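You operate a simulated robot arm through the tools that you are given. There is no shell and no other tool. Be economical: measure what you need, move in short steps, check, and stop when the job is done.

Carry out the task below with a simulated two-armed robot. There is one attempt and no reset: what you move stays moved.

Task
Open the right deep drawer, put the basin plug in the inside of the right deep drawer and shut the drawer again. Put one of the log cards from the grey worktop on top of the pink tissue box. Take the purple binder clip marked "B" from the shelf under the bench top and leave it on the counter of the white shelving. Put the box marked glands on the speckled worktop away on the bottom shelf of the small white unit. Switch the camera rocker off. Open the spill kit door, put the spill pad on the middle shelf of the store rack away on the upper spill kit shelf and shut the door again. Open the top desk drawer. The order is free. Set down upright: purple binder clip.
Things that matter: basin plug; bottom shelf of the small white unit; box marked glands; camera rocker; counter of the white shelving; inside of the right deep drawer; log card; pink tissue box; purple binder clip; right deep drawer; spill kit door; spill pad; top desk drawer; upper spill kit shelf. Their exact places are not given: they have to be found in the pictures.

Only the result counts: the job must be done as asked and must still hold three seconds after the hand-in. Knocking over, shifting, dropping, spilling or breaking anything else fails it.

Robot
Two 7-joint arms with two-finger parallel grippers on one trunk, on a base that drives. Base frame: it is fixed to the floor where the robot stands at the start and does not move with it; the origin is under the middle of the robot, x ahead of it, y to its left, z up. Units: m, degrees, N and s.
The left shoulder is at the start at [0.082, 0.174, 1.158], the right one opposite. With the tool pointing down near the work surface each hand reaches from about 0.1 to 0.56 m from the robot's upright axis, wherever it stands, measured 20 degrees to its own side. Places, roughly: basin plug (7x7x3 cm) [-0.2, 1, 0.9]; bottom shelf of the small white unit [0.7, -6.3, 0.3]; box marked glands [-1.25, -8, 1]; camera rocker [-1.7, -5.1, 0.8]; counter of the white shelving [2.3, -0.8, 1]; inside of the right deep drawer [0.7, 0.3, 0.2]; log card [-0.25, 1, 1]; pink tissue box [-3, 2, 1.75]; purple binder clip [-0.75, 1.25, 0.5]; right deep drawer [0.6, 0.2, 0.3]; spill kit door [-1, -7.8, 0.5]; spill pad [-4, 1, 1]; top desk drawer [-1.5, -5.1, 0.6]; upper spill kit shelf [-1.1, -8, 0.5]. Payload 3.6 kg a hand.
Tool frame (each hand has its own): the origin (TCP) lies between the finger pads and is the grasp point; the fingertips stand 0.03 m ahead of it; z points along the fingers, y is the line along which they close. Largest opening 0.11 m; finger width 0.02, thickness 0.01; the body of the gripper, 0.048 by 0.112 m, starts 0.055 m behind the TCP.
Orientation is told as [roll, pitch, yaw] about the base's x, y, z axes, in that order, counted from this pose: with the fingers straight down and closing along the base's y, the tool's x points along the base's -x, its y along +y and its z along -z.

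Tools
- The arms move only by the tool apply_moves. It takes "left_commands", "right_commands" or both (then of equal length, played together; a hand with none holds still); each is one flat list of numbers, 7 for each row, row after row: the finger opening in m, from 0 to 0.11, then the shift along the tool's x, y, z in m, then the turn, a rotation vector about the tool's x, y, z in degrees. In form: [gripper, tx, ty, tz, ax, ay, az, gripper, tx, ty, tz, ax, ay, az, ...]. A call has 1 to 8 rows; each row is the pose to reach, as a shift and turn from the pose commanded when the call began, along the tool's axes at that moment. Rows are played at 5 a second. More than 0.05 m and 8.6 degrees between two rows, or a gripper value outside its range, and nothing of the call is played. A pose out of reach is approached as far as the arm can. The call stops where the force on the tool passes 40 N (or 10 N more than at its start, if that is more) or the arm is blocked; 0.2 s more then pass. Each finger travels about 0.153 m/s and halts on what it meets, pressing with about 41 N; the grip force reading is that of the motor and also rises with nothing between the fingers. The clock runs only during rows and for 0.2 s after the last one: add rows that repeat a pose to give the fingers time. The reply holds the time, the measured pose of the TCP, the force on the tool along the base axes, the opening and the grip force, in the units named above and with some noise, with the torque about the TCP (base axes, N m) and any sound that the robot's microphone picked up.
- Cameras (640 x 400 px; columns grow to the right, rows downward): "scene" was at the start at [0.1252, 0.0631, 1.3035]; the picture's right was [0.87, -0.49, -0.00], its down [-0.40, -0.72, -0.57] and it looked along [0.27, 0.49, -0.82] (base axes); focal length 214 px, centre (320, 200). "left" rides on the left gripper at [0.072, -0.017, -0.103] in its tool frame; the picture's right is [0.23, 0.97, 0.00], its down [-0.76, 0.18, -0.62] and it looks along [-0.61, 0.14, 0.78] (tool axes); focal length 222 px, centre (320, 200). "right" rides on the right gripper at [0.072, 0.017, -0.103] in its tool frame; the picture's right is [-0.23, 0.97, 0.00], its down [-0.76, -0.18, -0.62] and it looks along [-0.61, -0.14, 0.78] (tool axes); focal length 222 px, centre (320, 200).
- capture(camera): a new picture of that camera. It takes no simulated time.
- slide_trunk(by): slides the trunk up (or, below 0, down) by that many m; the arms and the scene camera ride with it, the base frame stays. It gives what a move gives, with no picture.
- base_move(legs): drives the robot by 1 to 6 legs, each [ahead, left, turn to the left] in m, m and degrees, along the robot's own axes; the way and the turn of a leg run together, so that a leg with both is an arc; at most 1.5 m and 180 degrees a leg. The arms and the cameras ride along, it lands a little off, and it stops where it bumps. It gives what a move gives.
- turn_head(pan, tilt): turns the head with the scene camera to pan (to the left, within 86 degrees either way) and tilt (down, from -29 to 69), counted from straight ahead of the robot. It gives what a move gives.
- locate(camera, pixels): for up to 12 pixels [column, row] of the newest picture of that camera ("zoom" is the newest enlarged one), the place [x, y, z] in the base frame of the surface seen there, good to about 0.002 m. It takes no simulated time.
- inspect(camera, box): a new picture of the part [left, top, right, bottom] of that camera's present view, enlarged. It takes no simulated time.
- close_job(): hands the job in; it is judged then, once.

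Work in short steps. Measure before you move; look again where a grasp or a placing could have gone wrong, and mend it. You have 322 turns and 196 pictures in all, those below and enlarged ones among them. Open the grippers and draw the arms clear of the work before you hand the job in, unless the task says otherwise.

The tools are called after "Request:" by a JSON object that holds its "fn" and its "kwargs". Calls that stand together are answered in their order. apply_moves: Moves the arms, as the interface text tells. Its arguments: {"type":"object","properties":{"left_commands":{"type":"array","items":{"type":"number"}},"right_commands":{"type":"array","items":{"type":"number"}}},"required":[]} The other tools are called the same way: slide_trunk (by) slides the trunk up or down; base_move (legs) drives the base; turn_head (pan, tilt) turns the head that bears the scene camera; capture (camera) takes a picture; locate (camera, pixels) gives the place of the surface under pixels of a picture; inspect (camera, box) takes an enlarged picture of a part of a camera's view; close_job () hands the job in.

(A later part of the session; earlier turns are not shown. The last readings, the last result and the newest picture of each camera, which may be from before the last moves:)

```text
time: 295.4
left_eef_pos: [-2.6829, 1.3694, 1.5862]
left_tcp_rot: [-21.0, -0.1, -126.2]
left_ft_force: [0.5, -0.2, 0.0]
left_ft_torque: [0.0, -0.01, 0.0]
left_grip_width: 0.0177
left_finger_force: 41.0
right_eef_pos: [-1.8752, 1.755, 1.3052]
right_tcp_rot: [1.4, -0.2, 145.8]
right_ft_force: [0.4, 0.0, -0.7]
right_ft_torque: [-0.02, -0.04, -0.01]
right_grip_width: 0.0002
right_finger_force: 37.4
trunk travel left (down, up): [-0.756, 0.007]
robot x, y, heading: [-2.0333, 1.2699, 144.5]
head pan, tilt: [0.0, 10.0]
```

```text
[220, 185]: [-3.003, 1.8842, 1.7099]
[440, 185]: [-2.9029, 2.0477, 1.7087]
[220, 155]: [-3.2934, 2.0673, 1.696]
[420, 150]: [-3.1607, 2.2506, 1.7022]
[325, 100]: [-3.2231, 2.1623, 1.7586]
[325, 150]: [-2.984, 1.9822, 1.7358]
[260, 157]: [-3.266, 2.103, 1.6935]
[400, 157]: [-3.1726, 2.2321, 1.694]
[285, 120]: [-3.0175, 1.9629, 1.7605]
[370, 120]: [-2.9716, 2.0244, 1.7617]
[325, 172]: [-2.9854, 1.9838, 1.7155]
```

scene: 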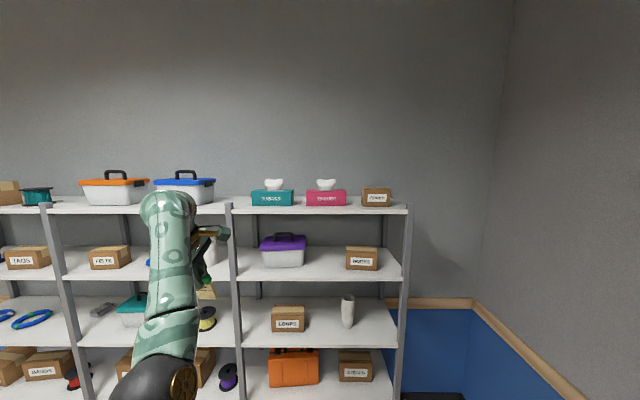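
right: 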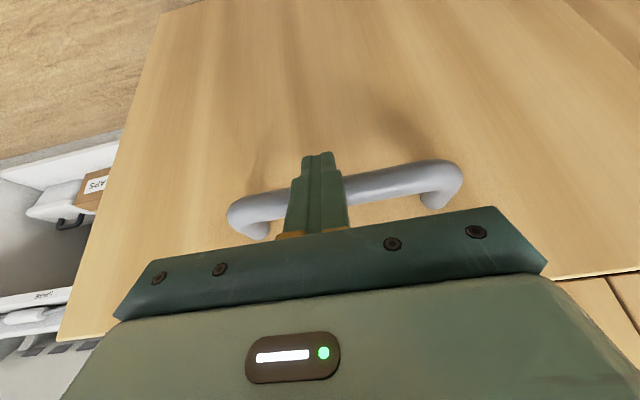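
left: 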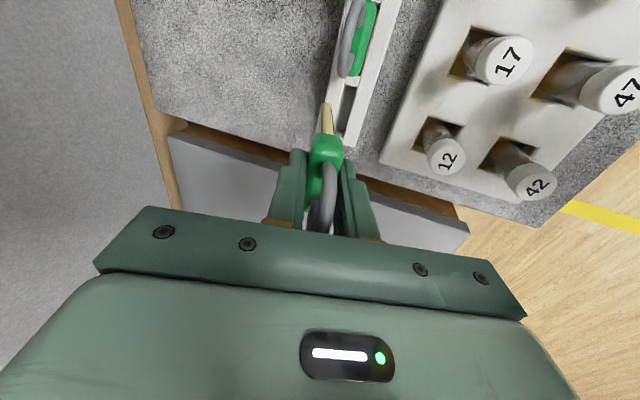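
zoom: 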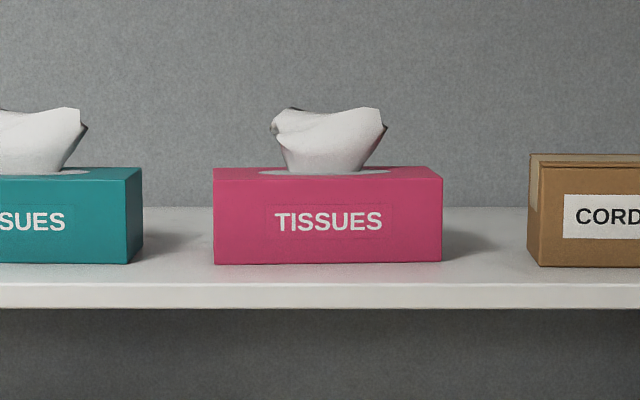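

Box front edge: u≈-3.54, n -0.307..-0.116, top z 1.716; tissue in its middle. Plan: stand the card on the left part of the top, leaning on the tissue. I first make the hand vertical, raise it, and turn it back +90°.

Request:
{"fn": "apply_moves", "kwargs": {"left_commands": [0, 0, 0, -0.03, -5, 0, 0, 0, 0, 0, -0.06, -10, 0, 0, 0, 0, 0, -0.09, -15, 0, 0, 0, 0, 0, -0.12, -21, 0, 0]}}

Request:
{"fn": "apply_moves", "kwargs": {"left_commands": [0, 0, 0, -0.01, 0, 0, 8, 0, 0, 0, -0.02, 0, 0, 16, 0, 0, 0, -0.03, 0, 0, 24, 0, 0, 0, -0.04, 0, 0, 32, 0, 0, 0, -0.05, 0, 0, 40, 0, 0, 0, -0.06, 0, 0, 48, 0, 0, 0, -0.07, 0, 0, 56, 0, 0, 0, -0.08, 0, 0, 64]}}

Request:
{"fn": "apply_moves", "kwargs": {"left_commands": [0, 0, 0, -0.015, 0, 0, 8, 0, 0, 0, -0.03, 0, 0, 16, 0, 0, 0, -0.045, 0, 0, 25, 0, 0, 0, -0.045, 0, 0, 25]}}

Request:
{"fn": "capture", "kwargs": {"camera": "scene"}}

```text
time: 296.4
left_eef_pos: [-2.6456, 1.3436, 1.7018]
left_tcp_rot: [-0.2, 0.0, -126.4]
left_ft_force: [-0.1, 0.0, -0.7]
left_ft_torque: [0.02, -0.01, -0.02]
left_grip_width: 0.0179
left_finger_force: 40.7
right_eef_pos: [-1.8737, 1.753, 1.3061]
right_tcp_rot: [1.3, -0.3, 145.8]
right_ft_force: [-0.1, -0.2, -0.6]
right_ft_torque: [0.0, 0.01, 0.0]
right_grip_width: 0.0001
right_finger_force: 37.8
trunk travel left (down, up): [-0.756, 0.007]
robot x, y, heading: [-2.0322, 1.2697, 144.4]
head pan, tilt: [0.0, 10.0]
```

```text
time: 298.2
left_eef_pos: [-2.6353, 1.3537, 1.7628]
left_tcp_rot: [-0.1, -0.6, 169.7]
left_ft_force: [0.7, -0.4, 0.0]
left_ft_torque: [0.0, 0.02, -0.02]
left_grip_width: 0.0178
left_finger_force: 41.3
left hand out of reach, approached as far as the arm can: row 6, 7, 8
right_eef_pos: [-1.8725, 1.7546, 1.3066]
right_tcp_rot: [1.4, -0.2, 145.9]
right_ft_force: [0.6, 0.6, -0.7]
right_ft_torque: [0.0, -0.02, 0.04]
right_grip_width: 0.0002
right_finger_force: 37.9
trunk travel left (down, up): [-0.756, 0.007]
robot x, y, heading: [-2.0359, 1.2705, 144.7]
head pan, tilt: [0.0, 10.0]
```

```text
refused: row 3 steps farther than a row can; nothing moved
```

```text
73 pictures are left
```

scene: 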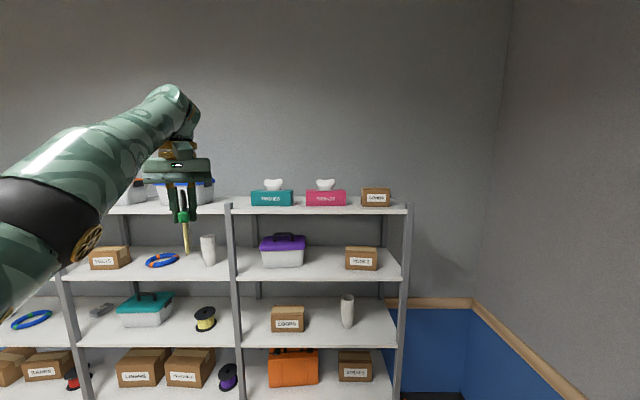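

The card hangs with its slight lean. I finish the turn (+25°) and then test height at more reach.

Request:
{"fn": "apply_moves", "kwargs": {"left_commands": [0, 0, 0, -0.01, 0, 0, 8, 0, 0, 0, -0.02, 0, 0, 16, 0, 0, 0, -0.03, 0, 0, 24, 0, 0, 0, -0.04, 0, 0, 25]}}

Request:
{"fn": "apply_moves", "kwargs": {"left_commands": [0, -0.03, -0.02, -0.02, 0, 0, 0, 0, -0.06, -0.04, -0.04, 0, 0, 0, 0, -0.09, -0.06, -0.06, 0, 0, 0]}}

```text
time: 299.2
left_eef_pos: [-2.6322, 1.3539, 1.7735]
left_tcp_rot: [-0.3, -1.7, 146.7]
left_ft_force: [0.8, -0.6, 0.0]
left_ft_torque: [-0.02, 0.03, 0.01]
left_grip_width: 0.0179
left_finger_force: 41.0
left hand out of reach, approached as far as the arm can: row 1, 2, 3, 4
right_eef_pos: [-1.8739, 1.7544, 1.3069]
right_tcp_rot: [1.3, -0.2, 145.8]
right_ft_force: [0.2, 0.0, 0.3]
right_ft_torque: [-0.04, 0.02, 0.02]
right_grip_width: 0.0001
right_finger_force: 37.5
trunk travel left (down, up): [-0.756, 0.007]
robot x, y, heading: [-2.033, 1.2715, 144.6]
head pan, tilt: [0.0, 10.0]
```

```text
time: 300.0
left_eef_pos: [-2.5857, 1.3895, 1.7928]
left_tcp_rot: [0.2, -0.2, 144.7]
left_ft_force: [1.1, 0.0, -0.8]
left_ft_torque: [-0.04, 0.0, 0.01]
left_grip_width: 0.0182
left_finger_force: 41.0
left hand out of reach, approached as far as the arm can: row 1, 2, 3
right_eef_pos: [-1.873, 1.7554, 1.3062]
right_tcp_rot: [1.3, -0.4, 145.8]
right_ft_force: [-0.2, 0.1, 0.0]
right_ft_torque: [0.03, 0.01, 0.02]
right_grip_width: 0.0001
right_finger_force: 37.6
trunk travel left (down, up): [-0.756, 0.007]
robot x, y, heading: [-2.0396, 1.2683, 144.4]
head pan, tilt: [0.0, 10.0]
```

Vertical tool limits height at far reach. I draw the hand closer (f≈0.47) and higher.

Request:
{"fn": "apply_moves", "kwargs": {"left_commands": [0, 0.02, 0, -0.03, 0, 0, 0, 0, 0.035, 0, -0.06, 0, 0, 0, 0, 0.05, 0, -0.08, 0, 0, 0]}}

Request:
{"fn": "slide_trunk", "kwargs": {"by": 0.006}}

```text
time: 300.8
left_eef_pos: [-2.533, 1.3515, 1.8556]
left_tcp_rot: [0.2, -0.3, 144.8]
left_ft_force: [0.3, 0.1, 0.4]
left_ft_torque: [0.0, 0.03, 0.05]
left_grip_width: 0.0179
left_finger_force: 41.1
left hand out of reach, approached as far as the arm can: row 1, 2, 3
right_eef_pos: [-1.8735, 1.755, 1.307]
right_tcp_rot: [1.4, -0.3, 145.8]
right_ft_force: [0.7, -0.3, 0.4]
right_ft_torque: [-0.01, 0.02, -0.01]
right_grip_width: 0.0
right_finger_force: 37.8
trunk travel left (down, up): [-0.756, 0.007]
robot x, y, heading: [-2.0357, 1.2697, 144.5]
head pan, tilt: [0.0, 10.0]
```

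```text
time: 301.3
left_eef_pos: [-2.5334, 1.3476, 1.8615]
left_tcp_rot: [0.1, -0.2, 144.8]
left_ft_force: [1.0, 0.3, -0.9]
left_ft_torque: [0.0, 0.01, 0.0]
left_grip_width: 0.0179
left_finger_force: 41.1
right_eef_pos: [-1.8726, 1.7546, 1.3129]
right_tcp_rot: [1.4, -0.2, 145.7]
right_ft_force: [0.5, 0.1, -0.1]
right_ft_torque: [-0.04, 0.0, 0.0]
right_grip_width: 0.0
right_finger_force: 37.5
trunk travel left (down, up): [-0.762, 0.001]
robot x, y, heading: [-2.0335, 1.2713, 144.5]
head pan, tilt: [0.0, 10.0]
```

Height is now fine (z 1.86, card bottom ≈1.77). I square up to the rack and drive ahead 0.62 m, then right.

Request:
{"fn": "base_move", "kwargs": {"legs": [[0, 0, -1.6], [0.62, 0, 0], [0, -0.17, 0]]}}

Request:
{"fn": "turn_head", "kwargs": {"pan": 10, "tilt": 12}}

Request:
{"fn": "capture", "kwargs": {"camera": "scene"}}

Request:
{"fn": "capture", "kwargs": {"camera": "left"}}

```text
time: 306.3
left_eef_pos: [-2.9376, 1.8725, 1.8608]
left_tcp_rot: [-0.1, -0.2, 143.5]
left_ft_force: [-0.2, 1.2, -0.3]
left_ft_torque: [0.08, -0.01, -0.01]
left_grip_width: 0.0179
left_finger_force: 41.5
right_eef_pos: [-2.2649, 2.2649, 1.314]
right_tcp_rot: [1.2, -0.2, 144.4]
right_ft_force: [-0.4, 0.6, 0.7]
right_ft_torque: [0.06, -0.01, 0.01]
right_grip_width: 0.0
right_finger_force: 37.7
trunk travel left (down, up): [-0.762, 0.001]
robot x, y, heading: [-2.4364, 1.7848, 143.0]
head pan, tilt: [0.0, 10.0]
```

```text
time: 307.0
left_eef_pos: [-2.936, 1.8754, 1.8619]
left_tcp_rot: [0.0, -0.2, 143.5]
left_ft_force: [-0.9, -0.8, 0.4]
left_ft_torque: [-0.03, 0.01, 0.01]
left_grip_width: 0.018
left_finger_force: 40.9
right_eef_pos: [-2.2638, 2.267, 1.3131]
right_tcp_rot: [1.3, -0.3, 144.6]
right_ft_force: [0.6, -0.1, 0.3]
right_ft_torque: [0.0, -0.04, 0.0]
right_grip_width: 0.0
right_finger_force: 37.8
trunk travel left (down, up): [-0.762, 0.001]
robot x, y, heading: [-2.4345, 1.7875, 143.3]
head pan, tilt: [10.0, 12.0]
```

```text
72 pictures are left
```

scene: 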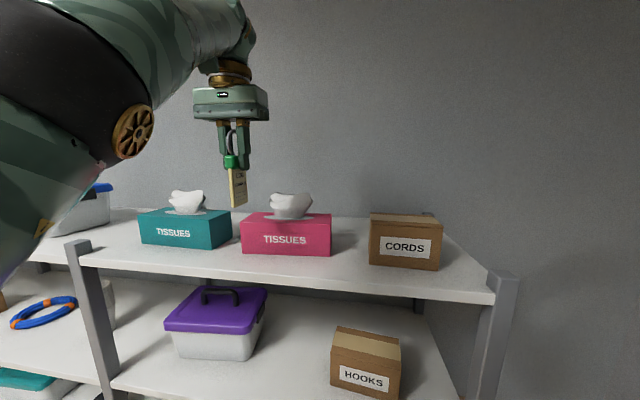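

```text
71 pictures are left
```

left: 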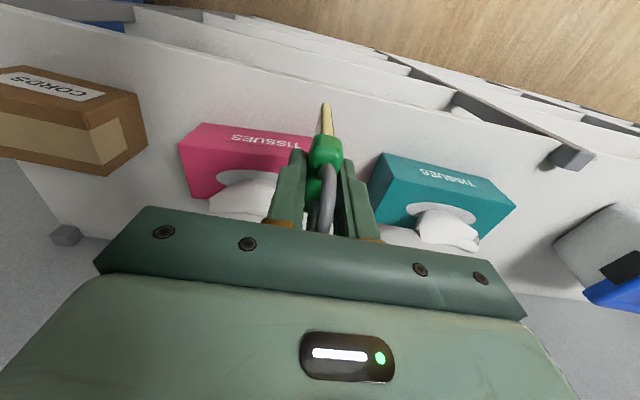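

Very clear view. I zoom and locate the pink box's top and the card.

Request:
{"fn": "inspect", "kwargs": {"camera": "scene", "box": [200, 140, 350, 260]}}

Request:
{"fn": "locate", "kwargs": {"camera": "zoom", "pixels": [[148, 285], [430, 285], [170, 255], [420, 255], [225, 262], [290, 270], [360, 262], [290, 200], [245, 205], [335, 205], [140, 218], [120, 215]]}}

```text
3.33 times, centred on (275, 200) of scene
```

zoom: 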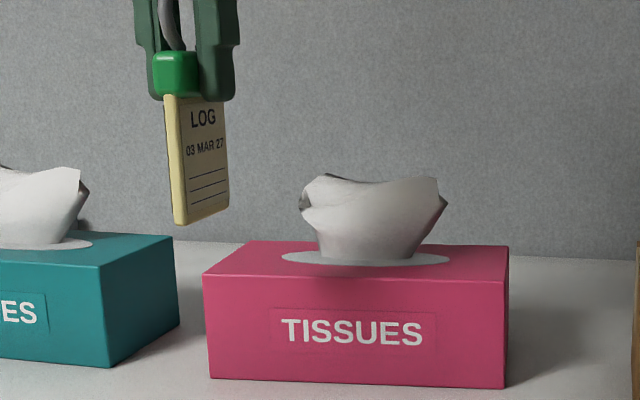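

```text
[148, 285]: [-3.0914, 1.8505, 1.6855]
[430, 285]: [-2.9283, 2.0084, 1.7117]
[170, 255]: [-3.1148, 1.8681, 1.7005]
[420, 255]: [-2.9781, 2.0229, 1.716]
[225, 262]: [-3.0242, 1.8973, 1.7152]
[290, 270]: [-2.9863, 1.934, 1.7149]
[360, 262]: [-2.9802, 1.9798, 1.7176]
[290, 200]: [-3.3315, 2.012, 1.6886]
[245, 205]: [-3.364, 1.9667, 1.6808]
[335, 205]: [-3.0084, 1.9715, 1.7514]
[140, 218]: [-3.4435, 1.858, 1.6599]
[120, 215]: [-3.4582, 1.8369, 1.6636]
```

Left strip of the box top: n -0.31..-0.25. I move base 0.06 ahead and 0.023 right, then extend the hand 0.04 forward.

Request:
{"fn": "base_move", "kwargs": {"legs": [[0.06, -0.023, 0]]}}

Request:
{"fn": "apply_moves", "kwargs": {"left_commands": [0, -0.02, 0, 0.01, 0, 0, 0, 0, -0.04, 0, 0.02, 0, 0, 0]}}

Request:
{"fn": "inspect", "kwargs": {"camera": "scene", "box": [200, 120, 350, 260]}}

```text
time: 308.0
left_eef_pos: [-2.9522, 1.9241, 1.8676]
left_tcp_rot: [0.2, -0.8, 143.1]
left_ft_force: [0.3, -0.1, 0.0]
left_ft_torque: [0.06, 0.07, 0.02]
left_grip_width: 0.0178
left_finger_force: 41.0
right_eef_pos: [-2.2861, 2.3142, 1.313]
right_tcp_rot: [1.4, -0.7, 144.2]
right_ft_force: [0.9, -0.7, -0.9]
right_ft_torque: [0.05, 0.09, -0.01]
right_grip_width: 0.0001
right_finger_force: 37.7
trunk travel left (down, up): [-0.762, 0.001]
robot x, y, heading: [-2.4733, 1.8399, 142.9]
head pan, tilt: [10.0, 12.0]
```

```text
time: 308.6
left_eef_pos: [-2.9905, 1.9492, 1.8378]
left_tcp_rot: [0.3, -0.6, 143.2]
left_ft_force: [1.1, 0.0, -0.3]
left_ft_torque: [0.0, 0.08, 0.01]
left_grip_width: 0.0177
left_finger_force: 41.4
left hand out of reach, approached as far as the arm can: row 1, 2
right_eef_pos: [-2.2917, 2.3174, 1.3117]
right_tcp_rot: [1.4, -0.2, 144.1]
right_ft_force: [0.3, -0.7, -1.3]
right_ft_torque: [-0.01, -0.01, -0.03]
right_grip_width: 0.0
right_finger_force: 37.4
trunk travel left (down, up): [-0.762, 0.001]
robot x, y, heading: [-2.4668, 1.8392, 143.0]
head pan, tilt: [10.0, 12.0]
```

```text
2.86 times, centred on (275, 190) of scene
```

zoom: 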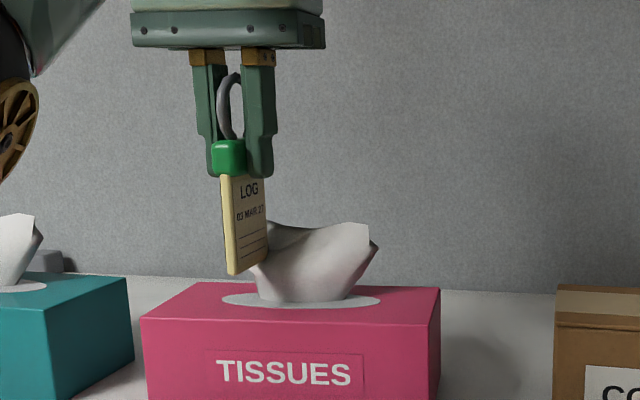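

The card hovers right beside the tissue. I shift 8 mm left and lower until the card touches the box top.

Request:
{"fn": "apply_moves", "kwargs": {"left_commands": [0, -0.004, 0.008, 0, 0, 0, 0, 0, -0.004, 0.008, 0.01, 0, 0, 0, 0, -0.004, 0.008, 0.02, 0, 0, 0]}}

Request:
{"fn": "inspect", "kwargs": {"camera": "scene", "box": [200, 120, 350, 260]}}

```text
time: 309.4
left_eef_pos: [-3.0035, 1.9458, 1.8166]
left_tcp_rot: [0.1, -0.4, 143.2]
left_ft_force: [1.1, 0.5, -0.5]
left_ft_torque: [-0.03, 0.01, -0.02]
left_grip_width: 0.018
left_finger_force: 40.8
right_eef_pos: [-2.2953, 2.3186, 1.3113]
right_tcp_rot: [1.4, -0.2, 144.2]
right_ft_force: [-0.5, 0.8, -0.3]
right_ft_torque: [0.02, 0.02, 0.02]
right_grip_width: 0.0002
right_finger_force: 37.4
trunk travel left (down, up): [-0.762, 0.001]
robot x, y, heading: [-2.4704, 1.8389, 143.0]
head pan, tilt: [10.0, 12.0]
```

```text
2.86 times, centred on (275, 190) of scene
```

zoom: 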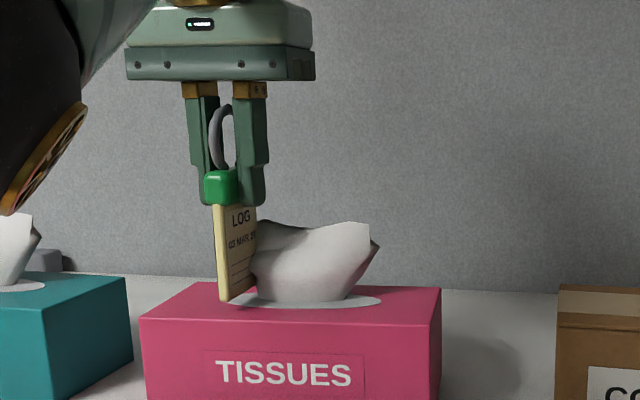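

Nearly down. I lower in small steps until contact.

Request:
{"fn": "apply_moves", "kwargs": {"left_commands": [0, 0, 0, 0.004, 0, 0, 0, 0, 0, 0, 0.008, 0, 0, 0, 0, 0, 0, 0.012, 0, 0, 0, 0, 0, 0, 0.016, 0, 0, 0]}}

```text
time: 310.4
left_eef_pos: [-3.0023, 1.9465, 1.8011]
left_tcp_rot: [0.2, -0.5, 143.2]
left_ft_force: [-2.5, 0.8, 29.2]
left_ft_torque: [-0.07, 0.08, -0.04]
left_grip_width: 0.0179
left_finger_force: 41.3
right_eef_pos: [-2.2955, 2.3169, 1.3126]
right_tcp_rot: [1.4, -0.2, 144.2]
right_ft_force: [0.1, 0.8, -0.1]
right_ft_torque: [0.0, 0.0, 0.02]
right_grip_width: 0.0
right_finger_force: 37.7
trunk travel left (down, up): [-0.762, 0.001]
robot x, y, heading: [-2.4708, 1.8427, 143.0]
head pan, tilt: [10.0, 12.0]
```

Contact made. I relieve 2 mm, open slightly to 2.8 cm so the card leans on the tissue, then look.

Request:
{"fn": "apply_moves", "kwargs": {"left_commands": [0, 0, 0, -0.002, 0, 0, 0, 0.028, 0, 0, -0.002, 0, 0, 0, 0.028, 0, 0, -0.002, 0, 0, 0]}}

Request:
{"fn": "inspect", "kwargs": {"camera": "scene", "box": [200, 120, 350, 260]}}

```text
time: 311.2
left_eef_pos: [-3.0031, 1.9456, 1.8025]
left_tcp_rot: [0.1, -0.1, 143.2]
left_ft_force: [-0.4, 0.1, 1.4]
left_ft_torque: [-0.04, 0.03, 0.0]
left_grip_width: 0.0282
left_finger_force: 0.1
right_eef_pos: [-2.297, 2.3187, 1.3123]
right_tcp_rot: [1.5, -0.2, 144.3]
right_ft_force: [0.5, 0.3, -0.3]
right_ft_torque: [0.0, 0.01, 0.0]
right_grip_width: 0.0
right_finger_force: 37.2
trunk travel left (down, up): [-0.762, 0.001]
robot x, y, heading: [-2.463, 1.8377, 142.9]
head pan, tilt: [10.0, 12.0]
```

```text
2.86 times, centred on (275, 190) of scene
```

zoom: 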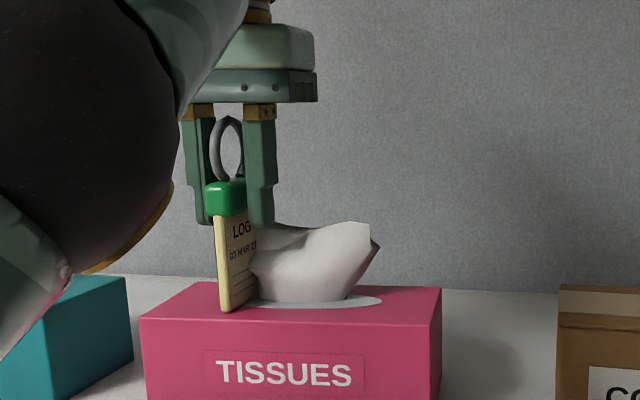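

The card stands on the box beside the tissue. I withdraw the hand backward along the card's plane.

Request:
{"fn": "apply_moves", "kwargs": {"left_commands": [0.034, 0, 0, 0, 0, 0, 0, 0.034, 0.02, 0, 0, 0, 0, 0, 0.034, 0.04, 0, -0.004, 0, 0, 0, 0.034, 0.065, 0, -0.01, 0, 0, 0, 0.034, 0.09, 0, -0.03, 0, 0, 0, 0.034, 0.11, 0, -0.06, 0, 0, 0]}}

Request:
{"fn": "inspect", "kwargs": {"camera": "scene", "box": [200, 120, 350, 260]}}

```text
time: 312.6
left_eef_pos: [-2.9132, 1.8792, 1.8611]
left_tcp_rot: [0.0, -0.2, 143.2]
left_ft_force: [-0.1, -0.1, 0.3]
left_ft_torque: [0.04, 0.0, 0.02]
left_grip_width: 0.0338
left_finger_force: 0.1
right_eef_pos: [-2.297, 2.3185, 1.3126]
right_tcp_rot: [1.5, -0.2, 144.4]
right_ft_force: [0.6, 0.6, -1.3]
right_ft_torque: [-0.02, 0.01, -0.01]
right_grip_width: 0.0
right_finger_force: 38.3
trunk travel left (down, up): [-0.762, 0.001]
robot x, y, heading: [-2.4708, 1.8428, 142.8]
head pan, tilt: [10.0, 12.0]
```

```text
2.86 times, centred on (275, 190) of scene
```

zoom: 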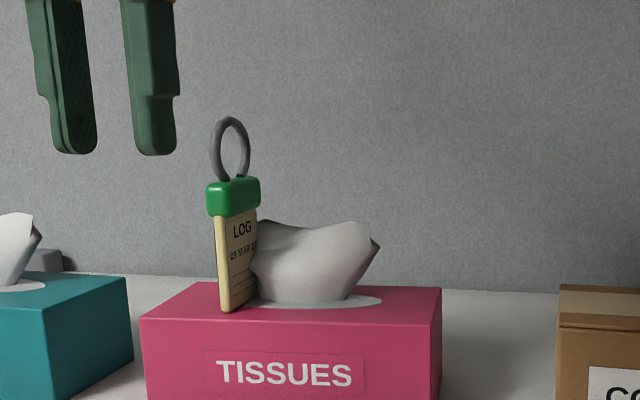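

The card leans stably on the tissue on the pink box. Next the spill pad: back off, move left along the rack and look at the middle shelf.

Request:
{"fn": "base_move", "kwargs": {"legs": [[-0.5, 0, 0], [0, 1.3, 0]]}}

Request:
{"fn": "slide_trunk", "kwargs": {"by": -0.35}}

Request:
{"fn": "turn_head", "kwargs": {"pan": 8, "tilt": 15}}

Request:
{"fn": "capture", "kwargs": {"camera": "scene"}}

```text
time: 321.7
left_eef_pos: [-3.2902, 0.5439, 1.8616]
left_tcp_rot: [0.1, -0.1, 143.0]
left_ft_force: [-0.8, 0.8, 0.5]
left_ft_torque: [-0.02, 0.04, -0.03]
left_grip_width: 0.0341
left_finger_force: 0.0
right_eef_pos: [-2.6704, 0.9803, 1.3121]
right_tcp_rot: [1.3, -0.2, 143.9]
right_ft_force: [0.6, 0.9, -0.2]
right_ft_torque: [0.01, 0.0, 0.0]
right_grip_width: 0.0
right_finger_force: 37.4
trunk travel left (down, up): [-0.762, 0.001]
robot x, y, heading: [-2.8465, 0.4994, 142.7]
head pan, tilt: [10.0, 12.0]
```

```text
time: 325.1
left_eef_pos: [-3.2924, 0.5431, 1.5116]
left_tcp_rot: [-0.1, -0.1, 143.1]
left_ft_force: [0.2, 0.0, -0.1]
left_ft_torque: [0.0, 0.0, -0.03]
left_grip_width: 0.034
left_finger_force: 0.0
right_eef_pos: [-2.6706, 0.9791, 0.9627]
right_tcp_rot: [1.4, -0.2, 144.0]
right_ft_force: [-0.8, -0.6, 0.9]
right_ft_torque: [-0.02, 0.01, -0.01]
right_grip_width: 0.0002
right_finger_force: 37.5
trunk travel left (down, up): [-0.412, 0.351]
robot x, y, heading: [-2.8455, 0.5019, 142.4]
head pan, tilt: [10.0, 12.0]
```

```text
time: 325.7
left_eef_pos: [-3.2932, 0.5431, 1.5112]
left_tcp_rot: [0.1, -0.2, 143.0]
left_ft_force: [0.4, 0.1, -0.3]
left_ft_torque: [0.0, -0.02, 0.02]
left_grip_width: 0.0342
left_finger_force: 0.1
right_eef_pos: [-2.6705, 0.9793, 0.9632]
right_tcp_rot: [1.3, -0.2, 144.0]
right_ft_force: [0.4, 0.9, -0.2]
right_ft_torque: [-0.03, -0.01, 0.0]
right_grip_width: 0.0
right_finger_force: 37.7
trunk travel left (down, up): [-0.412, 0.351]
robot x, y, heading: [-2.8462, 0.4992, 142.8]
head pan, tilt: [8.0, 15.0]
```

```text
65 pictures are left
```

scene: 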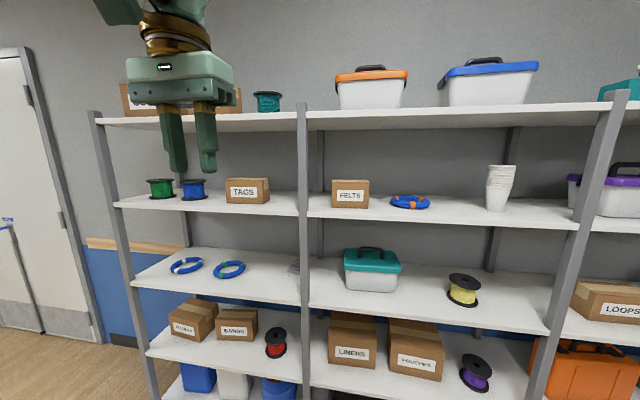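

The grey thing behind the post at (295,267) on the middle shelf may be the spill pad. I zoom.

Request:
{"fn": "inspect", "kwargs": {"camera": "scene", "box": [230, 225, 350, 300]}}

Request:
{"fn": "locate", "kwargs": {"camera": "scene", "pixels": [[292, 266], [296, 268], [289, 270], [294, 261], [304, 270], [280, 300], [320, 310], [350, 288], [230, 275], [303, 200], [270, 208]]}}

```text
5.33 times, centred on (290, 262) of scene
```

zoom: 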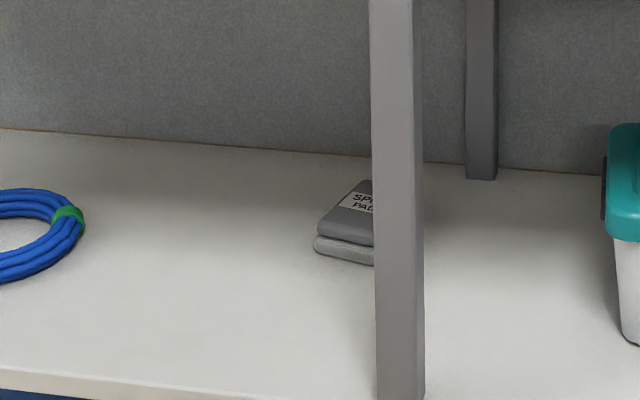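

```text
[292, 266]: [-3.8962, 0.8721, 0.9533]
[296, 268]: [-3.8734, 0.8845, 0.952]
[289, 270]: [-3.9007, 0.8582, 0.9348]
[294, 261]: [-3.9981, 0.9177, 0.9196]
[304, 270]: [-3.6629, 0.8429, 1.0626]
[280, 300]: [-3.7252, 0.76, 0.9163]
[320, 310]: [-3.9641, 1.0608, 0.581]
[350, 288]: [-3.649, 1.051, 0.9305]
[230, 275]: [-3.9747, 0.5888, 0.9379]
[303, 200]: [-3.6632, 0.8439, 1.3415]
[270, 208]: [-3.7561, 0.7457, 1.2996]
```

The spill pad is at about (-3.89,0.87), top z 0.953. I move left 0.4 m for a clear view and bring the left hand to the low extended pose.

Request:
{"fn": "base_move", "kwargs": {"legs": [[0, 0.45, 0]]}}

Request:
{"fn": "apply_moves", "kwargs": {"left_commands": [0.08, -0.0187, 0, 0.0287, 0, -3.75, 0, 0.08, -0.0375, 0, 0.0575, 0, -7.5, 0, 0.08, -0.0562, 0, 0.0862, 0, -11.25, 0, 0.08, -0.075, 0, 0.115, 0, -15, 0, 0.08, -0.0937, 0, 0.1437, 0, -18.75, 0, 0.08, -0.1125, 0, 0.1725, 0, -22.5, 0, 0.08, -0.1312, 0, 0.2012, 0, -26.25, 0, 0.08, -0.15, 0, 0.23, 0, -30, 0]}}

Request:
{"fn": "apply_moves", "kwargs": {"left_commands": [0.08, -0.0019, 0, 0.0342, 0, -3.75, 0, 0.08, -0.0037, 0, 0.0685, 0, -7.5, 0, 0.08, -0.0056, 0, 0.1027, 0, -11.25, 0, 0.08, -0.0075, 0, 0.137, 0, -15, 0, 0.08, -0.0094, 0, 0.1712, 0, -18.75, 0, 0.08, -0.0112, 0, 0.2055, 0, -22.5, 0, 0.08, -0.0131, 0, 0.2397, 0, -26.25, 0, 0.08, -0.015, 0, 0.274, 0, -30, 0]}}

Request:
{"fn": "turn_head", "kwargs": {"pan": 0, "tilt": 25}}

Request:
{"fn": "capture", "kwargs": {"camera": "scene"}}

```text
time: 328.4
left_eef_pos: [-3.5595, 0.1876, 1.5116]
left_tcp_rot: [0.2, -0.2, 143.0]
left_ft_force: [0.1, 0.2, 0.4]
left_ft_torque: [0.0, 0.02, -0.04]
left_grip_width: 0.0342
left_finger_force: 0.0
right_eef_pos: [-2.9411, 0.6255, 0.9628]
right_tcp_rot: [1.3, -0.2, 144.1]
right_ft_force: [0.2, -0.1, 0.8]
right_ft_torque: [-0.04, -0.02, -0.01]
right_grip_width: 0.0
right_finger_force: 37.8
trunk travel left (down, up): [-0.412, 0.351]
robot x, y, heading: [-3.1163, 0.1468, 142.9]
head pan, tilt: [8.0, 15.0]
```

```text
time: 330.2
left_eef_pos: [-3.7254, 0.2574, 1.2871]
left_tcp_rot: [0.1, -30.2, 143.1]
left_ft_force: [0.4, 0.3, 0.3]
left_ft_torque: [0.03, 0.01, 0.01]
left_grip_width: 0.0799
left_finger_force: 0.1
left hand out of reach, approached as far as the arm can: row 1, 2, 3, 4, 5, 6, 7, 8
right_eef_pos: [-2.9411, 0.6258, 0.9624]
right_tcp_rot: [1.2, -0.1, 144.0]
right_ft_force: [0.0, -0.7, -0.5]
right_ft_torque: [0.0, 0.01, -0.02]
right_grip_width: 0.0
right_finger_force: 37.0
trunk travel left (down, up): [-0.412, 0.351]
robot x, y, heading: [-3.1135, 0.1487, 142.7]
head pan, tilt: [8.0, 15.0]
```

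```text
time: 332.0
left_eef_pos: [-3.8451, 0.3483, 1.0602]
left_tcp_rot: [0.3, -60.2, 142.7]
left_ft_force: [-0.4, -0.6, 0.1]
left_ft_torque: [-0.03, -0.01, -0.01]
left_grip_width: 0.08
left_finger_force: 0.0
left hand out of reach, approached as far as the arm can: row 2
right_eef_pos: [-2.941, 0.626, 0.9623]
right_tcp_rot: [1.2, -0.1, 144.1]
right_ft_force: [-0.2, -0.5, -0.5]
right_ft_torque: [0.03, -0.02, -0.04]
right_grip_width: 0.0
right_finger_force: 37.4
trunk travel left (down, up): [-0.412, 0.351]
robot x, y, heading: [-3.1166, 0.1488, 143.1]
head pan, tilt: [8.0, 15.0]
```

```text
time: 332.8
left_eef_pos: [-3.8435, 0.3471, 1.0617]
left_tcp_rot: [0.2, -60.2, 142.9]
left_ft_force: [-0.6, 0.0, -0.8]
left_ft_torque: [-0.03, -0.02, 0.01]
left_grip_width: 0.0799
left_finger_force: 0.1
right_eef_pos: [-2.9412, 0.6236, 0.9628]
right_tcp_rot: [1.3, -0.2, 144.1]
right_ft_force: [0.1, -0.6, -0.1]
right_ft_torque: [0.0, -0.01, 0.0]
right_grip_width: 0.0
right_finger_force: 38.0
trunk travel left (down, up): [-0.412, 0.351]
robot x, y, heading: [-3.1142, 0.148, 142.9]
head pan, tilt: [0.0, 25.0]
```

```text
63 pictures are left
```

scene: 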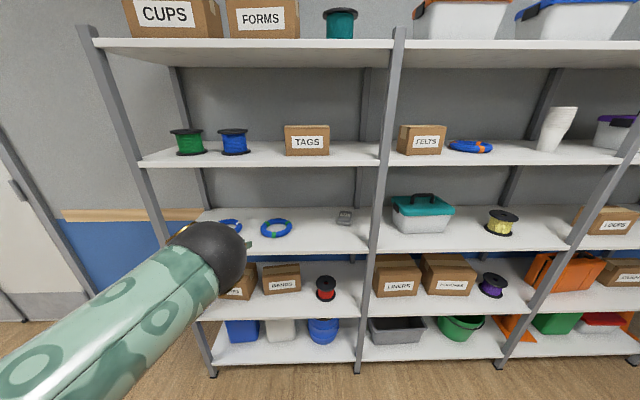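

Now the pad is clear at (345,217). I zoom and measure it.

Request:
{"fn": "inspect", "kwargs": {"camera": "scene", "box": [310, 195, 390, 245]}}

Request:
{"fn": "locate", "kwargs": {"camera": "zoom", "pixels": [[215, 175], [325, 185], [235, 130], [330, 140], [215, 195], [320, 205], [275, 150], [480, 200], [270, 190], [300, 300]]}}

```text
8.00 times, centred on (350, 220) of scene
```

zoom: 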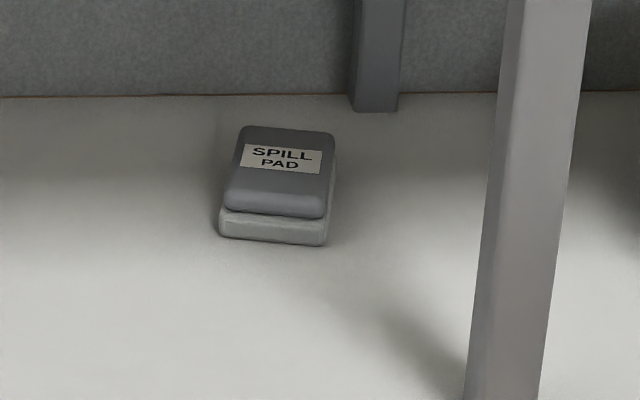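

```text
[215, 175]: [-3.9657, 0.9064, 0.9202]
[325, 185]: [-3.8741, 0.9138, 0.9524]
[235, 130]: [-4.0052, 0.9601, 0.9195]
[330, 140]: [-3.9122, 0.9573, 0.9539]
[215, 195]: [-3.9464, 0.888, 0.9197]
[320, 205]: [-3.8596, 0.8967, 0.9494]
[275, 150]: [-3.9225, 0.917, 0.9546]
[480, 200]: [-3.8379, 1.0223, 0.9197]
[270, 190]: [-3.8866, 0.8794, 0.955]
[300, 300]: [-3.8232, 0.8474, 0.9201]
```

Pad: n -1.671..-1.605, u -3.615..-3.71, z 0.92–0.955. I check the elbow position relative to the post.

Request:
{"fn": "locate", "kwargs": {"camera": "scene", "pixels": [[215, 250], [240, 250], [195, 235], [230, 230], [190, 290], [386, 150], [372, 220], [360, 330]]}}

```text
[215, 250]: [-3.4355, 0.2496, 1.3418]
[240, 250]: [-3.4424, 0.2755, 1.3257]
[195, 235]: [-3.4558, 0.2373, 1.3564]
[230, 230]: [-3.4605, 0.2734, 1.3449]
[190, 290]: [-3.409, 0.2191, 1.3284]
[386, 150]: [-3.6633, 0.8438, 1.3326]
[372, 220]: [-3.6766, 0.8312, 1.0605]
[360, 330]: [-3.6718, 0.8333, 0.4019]
```

The pad is turned ~12°, so an approach heading of 122° both suits it and keeps the forearm off the post. I rotate the robot by -21°, and set the hand's pitch to -48° at z≈0.99.

Request:
{"fn": "base_move", "kwargs": {"legs": [[0, 0, -21]]}}

Request:
{"fn": "apply_moves", "kwargs": {"left_commands": [0.085, 0.02, 0, 0.0125, 0, 4, 0, 0.085, 0.04, 0, 0.025, 0, 8, 0, 0.085, 0.0607, 0, 0.035, 0, 12, 0, 0.085, 0.0607, 0, 0.035, 0, 12, 0]}}

Request:
{"fn": "capture", "kwargs": {"camera": "left"}}

```text
time: 334.3
left_eef_pos: [-3.724, 0.595, 1.0616]
left_tcp_rot: [0.3, -60.3, 121.9]
left_ft_force: [0.2, 0.3, 0.0]
left_ft_torque: [-0.01, 0.02, -0.05]
left_grip_width: 0.0801
left_finger_force: 0.0
right_eef_pos: [-2.7812, 0.5309, 0.9618]
right_tcp_rot: [1.4, -0.1, 123.1]
right_ft_force: [-0.3, -0.4, 0.1]
right_ft_torque: [-0.01, -0.01, -0.01]
right_grip_width: 0.0
right_finger_force: 37.6
trunk travel left (down, up): [-0.412, 0.351]
robot x, y, heading: [-3.1153, 0.1491, 121.9]
head pan, tilt: [0.0, 25.0]
```

```text
time: 335.3
left_eef_pos: [-3.726, 0.595, 0.9917]
left_tcp_rot: [0.3, -48.2, 121.9]
left_ft_force: [0.5, 0.6, -0.5]
left_ft_torque: [0.0, -0.01, 0.02]
left_grip_width: 0.0847
left_finger_force: 0.0
right_eef_pos: [-2.781, 0.5302, 0.9619]
right_tcp_rot: [1.4, -0.3, 123.2]
right_ft_force: [-0.8, -0.4, -0.1]
right_ft_torque: [0.01, -0.05, 0.01]
right_grip_width: 0.0001
right_finger_force: 38.4
trunk travel left (down, up): [-0.412, 0.351]
robot x, y, heading: [-3.1147, 0.1499, 121.9]
head pan, tilt: [0.0, 25.0]
```

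```text
61 pictures are left
```

left: 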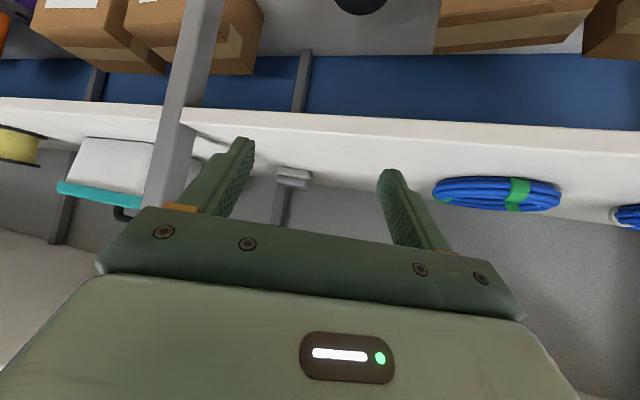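

The pad is ahead at (293,178). I drive 0.25 ahead and check.

Request:
{"fn": "base_move", "kwargs": {"legs": [[0.25, 0, 0]]}}

Request:
{"fn": "capture", "kwargs": {"camera": "left"}}

Request:
{"fn": "locate", "kwargs": {"camera": "left", "pixels": [[320, 130], [300, 120], [340, 130], [300, 145], [345, 145], [320, 150]]}}

```text
time: 337.1
left_eef_pos: [-3.8601, 0.8092, 0.9898]
left_tcp_rot: [0.1, -48.1, 122.0]
left_ft_force: [-0.3, 0.9, -0.1]
left_ft_torque: [0.02, -0.03, -0.01]
left_grip_width: 0.0853
left_finger_force: 0.0
right_eef_pos: [-2.9161, 0.7468, 0.9626]
right_tcp_rot: [1.4, 0.0, 123.3]
right_ft_force: [-0.1, 0.3, 0.9]
right_ft_torque: [-0.02, 0.0, 0.0]
right_grip_width: 0.0002
right_finger_force: 37.6
trunk travel left (down, up): [-0.412, 0.351]
robot x, y, heading: [-3.2467, 0.3614, 121.7]
head pan, tilt: [0.0, 25.0]
```

```text
60 pictures are left
```

left: 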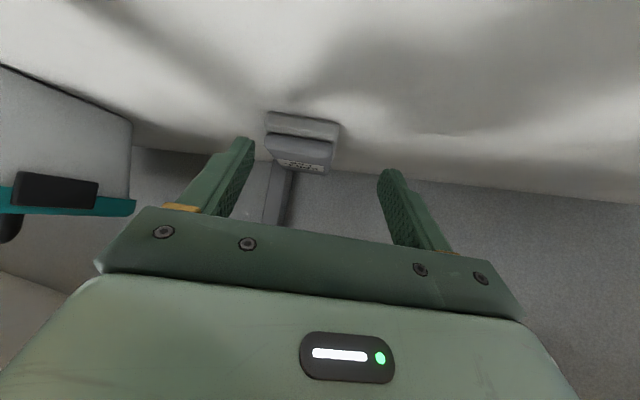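

```text
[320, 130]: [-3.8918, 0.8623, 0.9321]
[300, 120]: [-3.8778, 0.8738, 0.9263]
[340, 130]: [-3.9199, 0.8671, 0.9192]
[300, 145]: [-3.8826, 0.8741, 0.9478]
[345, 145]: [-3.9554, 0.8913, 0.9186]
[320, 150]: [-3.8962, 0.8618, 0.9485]
```

Pad centre is 0.109 ahead and 0.010 right of the TCP. I extend the arm there and lower to z 0.955.

Request:
{"fn": "apply_moves", "kwargs": {"left_commands": [0.095, -0.01, -0.01, 0.02, 0, 0, 0, 0.095, -0.0246, -0.01, 0.0452, 0, 0, 0, 0.095, -0.033, -0.01, 0.0715, 0, 0, 0, 0.095, -0.0409, -0.01, 0.0977, 0, 0, 0]}}

Request:
{"fn": "capture", "kwargs": {"camera": "left"}}

```text
time: 338.1
left_eef_pos: [-3.8767, 0.8558, 0.9777]
left_tcp_rot: [0.2, -48.1, 122.0]
left_ft_force: [-1.1, 0.0, -0.9]
left_ft_torque: [-0.01, -0.01, -0.03]
left_grip_width: 0.0949
left_finger_force: 0.1
left hand out of reach, approached as far as the arm can: row 3, 4
right_eef_pos: [-2.9146, 0.7448, 0.9632]
right_tcp_rot: [1.3, 0.0, 123.2]
right_ft_force: [0.7, 0.6, 0.2]
right_ft_torque: [0.01, -0.03, 0.0]
right_grip_width: 0.0001
right_finger_force: 37.3
trunk travel left (down, up): [-0.412, 0.351]
robot x, y, heading: [-3.2466, 0.3605, 122.0]
head pan, tilt: [0.0, 25.0]
```

```text
59 pictures are left
```

left: 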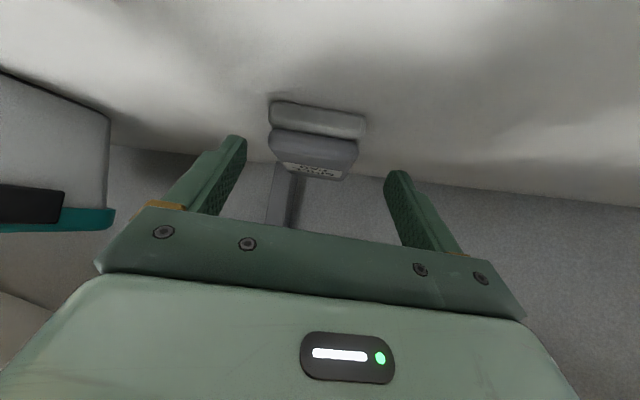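

Aligned laterally. I use the trunk (-0.02) and base (+0.055) for the rest.

Request:
{"fn": "base_move", "kwargs": {"legs": [[0.055, 0, 0]]}}

Request:
{"fn": "slide_trunk", "kwargs": {"by": -0.021}}

Request:
{"fn": "capture", "kwargs": {"camera": "left"}}

```text
time: 339.1
left_eef_pos: [-3.9066, 0.9049, 0.9765]
left_tcp_rot: [0.1, -48.1, 122.0]
left_ft_force: [-0.1, -0.3, 0.0]
left_ft_torque: [0.01, 0.03, -0.04]
left_grip_width: 0.0952
left_finger_force: 0.1
right_eef_pos: [-2.9443, 0.7927, 0.962]
right_tcp_rot: [1.3, 0.0, 123.1]
right_ft_force: [0.8, 0.3, 0.8]
right_ft_torque: [-0.02, -0.05, 0.0]
right_grip_width: 0.0
right_finger_force: 38.0
trunk travel left (down, up): [-0.412, 0.351]
robot x, y, heading: [-3.2792, 0.4096, 121.9]
head pan, tilt: [0.0, 25.0]
```

```text
time: 339.7
left_eef_pos: [-3.9055, 0.9017, 0.9579]
left_tcp_rot: [0.2, -48.2, 121.9]
left_ft_force: [-0.1, -0.2, 0.3]
left_ft_torque: [0.0, -0.03, -0.02]
left_grip_width: 0.0949
left_finger_force: 0.1
right_eef_pos: [-2.9435, 0.7911, 0.9419]
right_tcp_rot: [1.5, -0.2, 123.1]
right_ft_force: [-0.9, 0.0, 0.9]
right_ft_torque: [0.01, 0.02, 0.01]
right_grip_width: 0.0003
right_finger_force: 37.0
trunk travel left (down, up): [-0.391, 0.372]
robot x, y, heading: [-3.2759, 0.4034, 121.8]
head pan, tilt: [0.0, 25.0]
```

```text
58 pictures are left
```

left: 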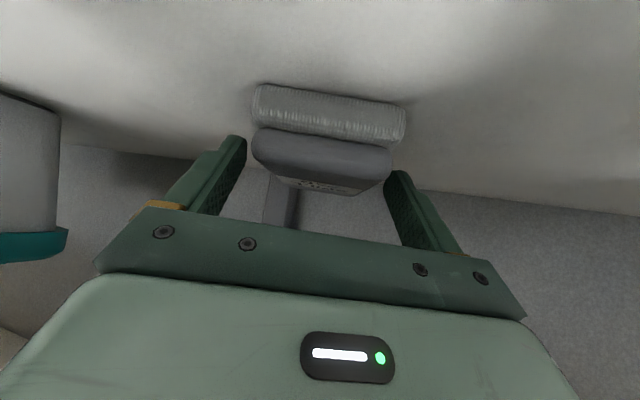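

I lower 6 mm more and close on the pad.

Request:
{"fn": "slide_trunk", "kwargs": {"by": -0.006}}

Request:
{"fn": "apply_moves", "kwargs": {"left_commands": [0.05, 0, 0, 0, 0, 0, 0, 0.04, 0, 0, 0, 0, 0, 0, 0.04, 0, 0, 0, 0, 0, 0]}}

Request:
{"fn": "slide_trunk", "kwargs": {"by": 0.05}}

Request:
{"fn": "capture", "kwargs": {"camera": "left"}}

```text
time: 340.3
left_eef_pos: [-3.9053, 0.9023, 0.9513]
left_tcp_rot: [0.0, -48.1, 122.1]
left_ft_force: [0.9, -0.9, 0.4]
left_ft_torque: [0.0, 0.0, 0.0]
left_grip_width: 0.095
left_finger_force: 0.0
right_eef_pos: [-2.9432, 0.7917, 0.9346]
right_tcp_rot: [1.4, -0.3, 123.2]
right_ft_force: [0.5, -0.4, 0.7]
right_ft_torque: [0.03, -0.01, 0.01]
right_grip_width: 0.0
right_finger_force: 37.4
trunk travel left (down, up): [-0.385, 0.378]
robot x, y, heading: [-3.2796, 0.4018, 121.8]
head pan, tilt: [0.0, 25.0]
```

```text
time: 341.1
left_eef_pos: [-3.9053, 0.9026, 0.9524]
left_tcp_rot: [0.1, -48.2, 122.0]
left_ft_force: [0.4, -0.1, 2.9]
left_ft_torque: [-0.04, 0.09, 0.07]
left_grip_width: 0.0694
left_finger_force: 41.3
right_eef_pos: [-2.9436, 0.7927, 0.9362]
right_tcp_rot: [1.5, -0.2, 123.2]
right_ft_force: [0.2, -1.0, 0.0]
right_ft_torque: [0.02, 0.03, -0.03]
right_grip_width: 0.0
right_finger_force: 37.4
trunk travel left (down, up): [-0.385, 0.378]
robot x, y, heading: [-3.277, 0.4053, 122.2]
head pan, tilt: [0.0, 25.0]
```

```text
time: 342.0
left_eef_pos: [-3.9049, 0.9027, 1.0013]
left_tcp_rot: [0.2, -48.3, 122.0]
left_ft_force: [-0.6, -0.4, 0.0]
left_ft_torque: [-0.02, 0.01, -0.01]
left_grip_width: 0.0686
left_finger_force: 40.8
right_eef_pos: [-2.9443, 0.7921, 0.9861]
right_tcp_rot: [1.4, -0.2, 123.3]
right_ft_force: [0.6, -0.7, -0.2]
right_ft_torque: [0.01, -0.01, 0.04]
right_grip_width: 0.0
right_finger_force: 37.0
trunk travel left (down, up): [-0.435, 0.328]
robot x, y, heading: [-3.2795, 0.4092, 122.1]
head pan, tilt: [0.0, 25.0]
```

```text
57 pictures are left
```

left: 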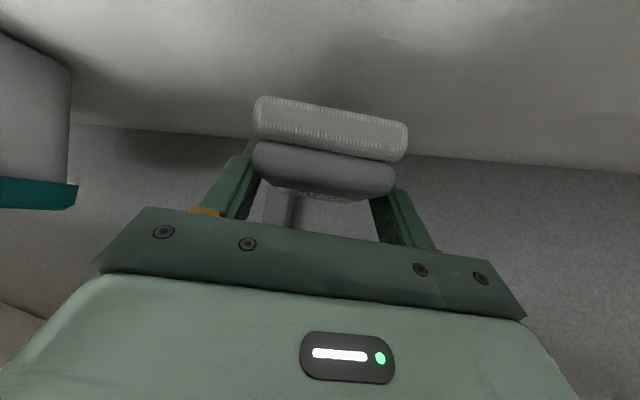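

The pad is held. I back off and look around toward the control-room side to find the way.

Request:
{"fn": "base_move", "kwargs": {"legs": [[-0.7, 0, 0], [0, 0, 100]]}}

Request:
{"fn": "turn_head", "kwargs": {"pan": 0, "tilt": 10}}

Request:
{"fn": "capture", "kwargs": {"camera": "scene"}}

Request:
{"fn": "turn_head", "kwargs": {"pan": 70, "tilt": 10}}

Request:
{"fn": "capture", "kwargs": {"camera": "scene"}}

```text
time: 350.1
left_eef_pos: [-3.2945, -0.8884, 1.0008]
left_tcp_rot: [0.2, -48.3, -138.4]
left_ft_force: [-0.2, 0.1, -1.0]
left_ft_torque: [0.02, 0.04, -0.02]
left_grip_width: 0.0669
left_finger_force: 40.6
right_eef_pos: [-3.3454, 0.0772, 0.9868]
right_tcp_rot: [1.3, -0.1, -137.2]
right_ft_force: [-0.3, -0.5, -0.2]
right_ft_torque: [0.0, -0.02, -0.02]
right_grip_width: 0.0001
right_finger_force: 37.7
trunk travel left (down, up): [-0.435, 0.328]
robot x, y, heading: [-2.9091, -0.1873, -138.4]
head pan, tilt: [0.0, 25.0]
```

```text
time: 350.8
left_eef_pos: [-3.2949, -0.8891, 1.001]
left_tcp_rot: [0.2, -48.2, -138.4]
left_ft_force: [-0.4, 0.0, -0.6]
left_ft_torque: [0.03, 0.01, 0.01]
left_grip_width: 0.0667
left_finger_force: 40.8
right_eef_pos: [-3.3458, 0.0763, 0.9856]
right_tcp_rot: [1.2, -0.2, -137.2]
right_ft_force: [-0.5, -0.1, 0.7]
right_ft_torque: [0.01, 0.0, -0.01]
right_grip_width: 0.0002
right_finger_force: 37.5
trunk travel left (down, up): [-0.435, 0.328]
robot x, y, heading: [-2.9111, -0.1911, -138.4]
head pan, tilt: [0.0, 10.0]
```

```text
56 pictures are left
```

scene: 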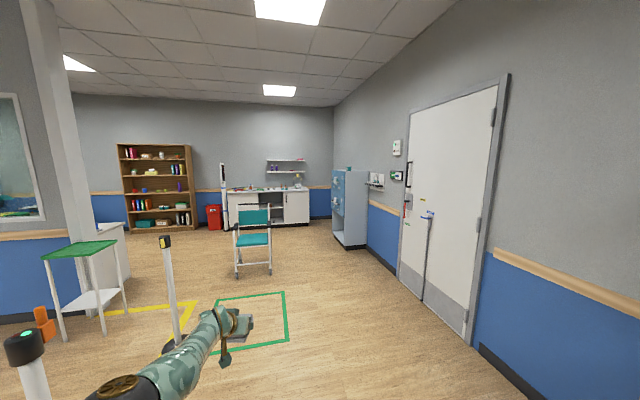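

```text
time: 352.2
left_eef_pos: [-3.2956, -0.8894, 1.0003]
left_tcp_rot: [0.1, -48.2, -138.5]
left_ft_force: [-0.8, 0.1, -1.2]
left_ft_torque: [-0.01, -0.02, 0.02]
left_grip_width: 0.067
left_finger_force: 40.6
right_eef_pos: [-3.3456, 0.0767, 0.9852]
right_tcp_rot: [1.3, -0.2, -137.2]
right_ft_force: [0.3, -0.5, -0.3]
right_ft_torque: [-0.03, -0.02, -0.02]
right_grip_width: 0.0
right_finger_force: 37.9
trunk travel left (down, up): [-0.435, 0.328]
robot x, y, heading: [-2.9082, -0.1868, -138.5]
head pan, tilt: [70.0, 10.0]
```

```text
55 pictures are left
```

scene: 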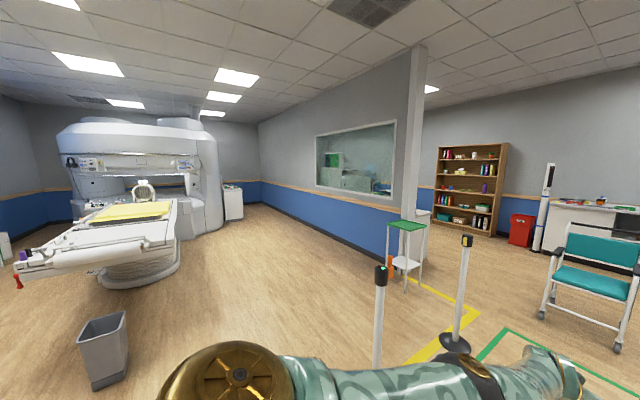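

The partition ends at a column; beyond is the open other half. I locate obstacles (stanchions, stool, chair, column) to plan the path.

Request:
{"fn": "locate", "kwargs": {"camera": "scene", "pixels": [[455, 345], [372, 390], [465, 240], [380, 275], [405, 290], [425, 265], [430, 240], [555, 325], [620, 345], [520, 240], [560, 240], [470, 230]]}}

Request:
{"fn": "turn_head", "kwargs": {"pan": 15, "tilt": 25}}

Request:
{"fn": "capture", "kwargs": {"camera": "scene"}}

```text
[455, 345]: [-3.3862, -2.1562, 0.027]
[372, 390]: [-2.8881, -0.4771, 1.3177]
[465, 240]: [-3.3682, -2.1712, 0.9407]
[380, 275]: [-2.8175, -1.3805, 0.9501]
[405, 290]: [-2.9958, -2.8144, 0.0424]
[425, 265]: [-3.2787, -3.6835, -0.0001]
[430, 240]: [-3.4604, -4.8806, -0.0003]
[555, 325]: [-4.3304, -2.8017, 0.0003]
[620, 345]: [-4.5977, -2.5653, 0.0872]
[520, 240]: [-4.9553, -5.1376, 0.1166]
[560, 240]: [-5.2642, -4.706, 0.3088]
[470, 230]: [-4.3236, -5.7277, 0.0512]
```

```text
time: 353.5
left_eef_pos: [-3.2957, -0.8878, 1.0012]
left_tcp_rot: [0.2, -48.2, -138.5]
left_ft_force: [0.3, 0.0, -0.8]
left_ft_torque: [-0.04, -0.01, 0.02]
left_grip_width: 0.0669
left_finger_force: 41.3
right_eef_pos: [-3.3456, 0.0775, 0.9864]
right_tcp_rot: [1.2, -0.1, -137.3]
right_ft_force: [-0.4, -0.8, 0.7]
right_ft_torque: [0.03, -0.04, 0.01]
right_grip_width: 0.0
right_finger_force: 37.8
trunk travel left (down, up): [-0.435, 0.328]
robot x, y, heading: [-2.9119, -0.1886, -138.5]
head pan, tilt: [15.0, 25.0]
```

```text
54 pictures are left
```

scene: 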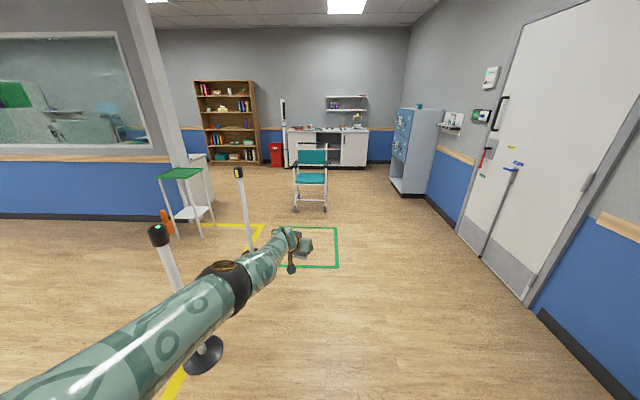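

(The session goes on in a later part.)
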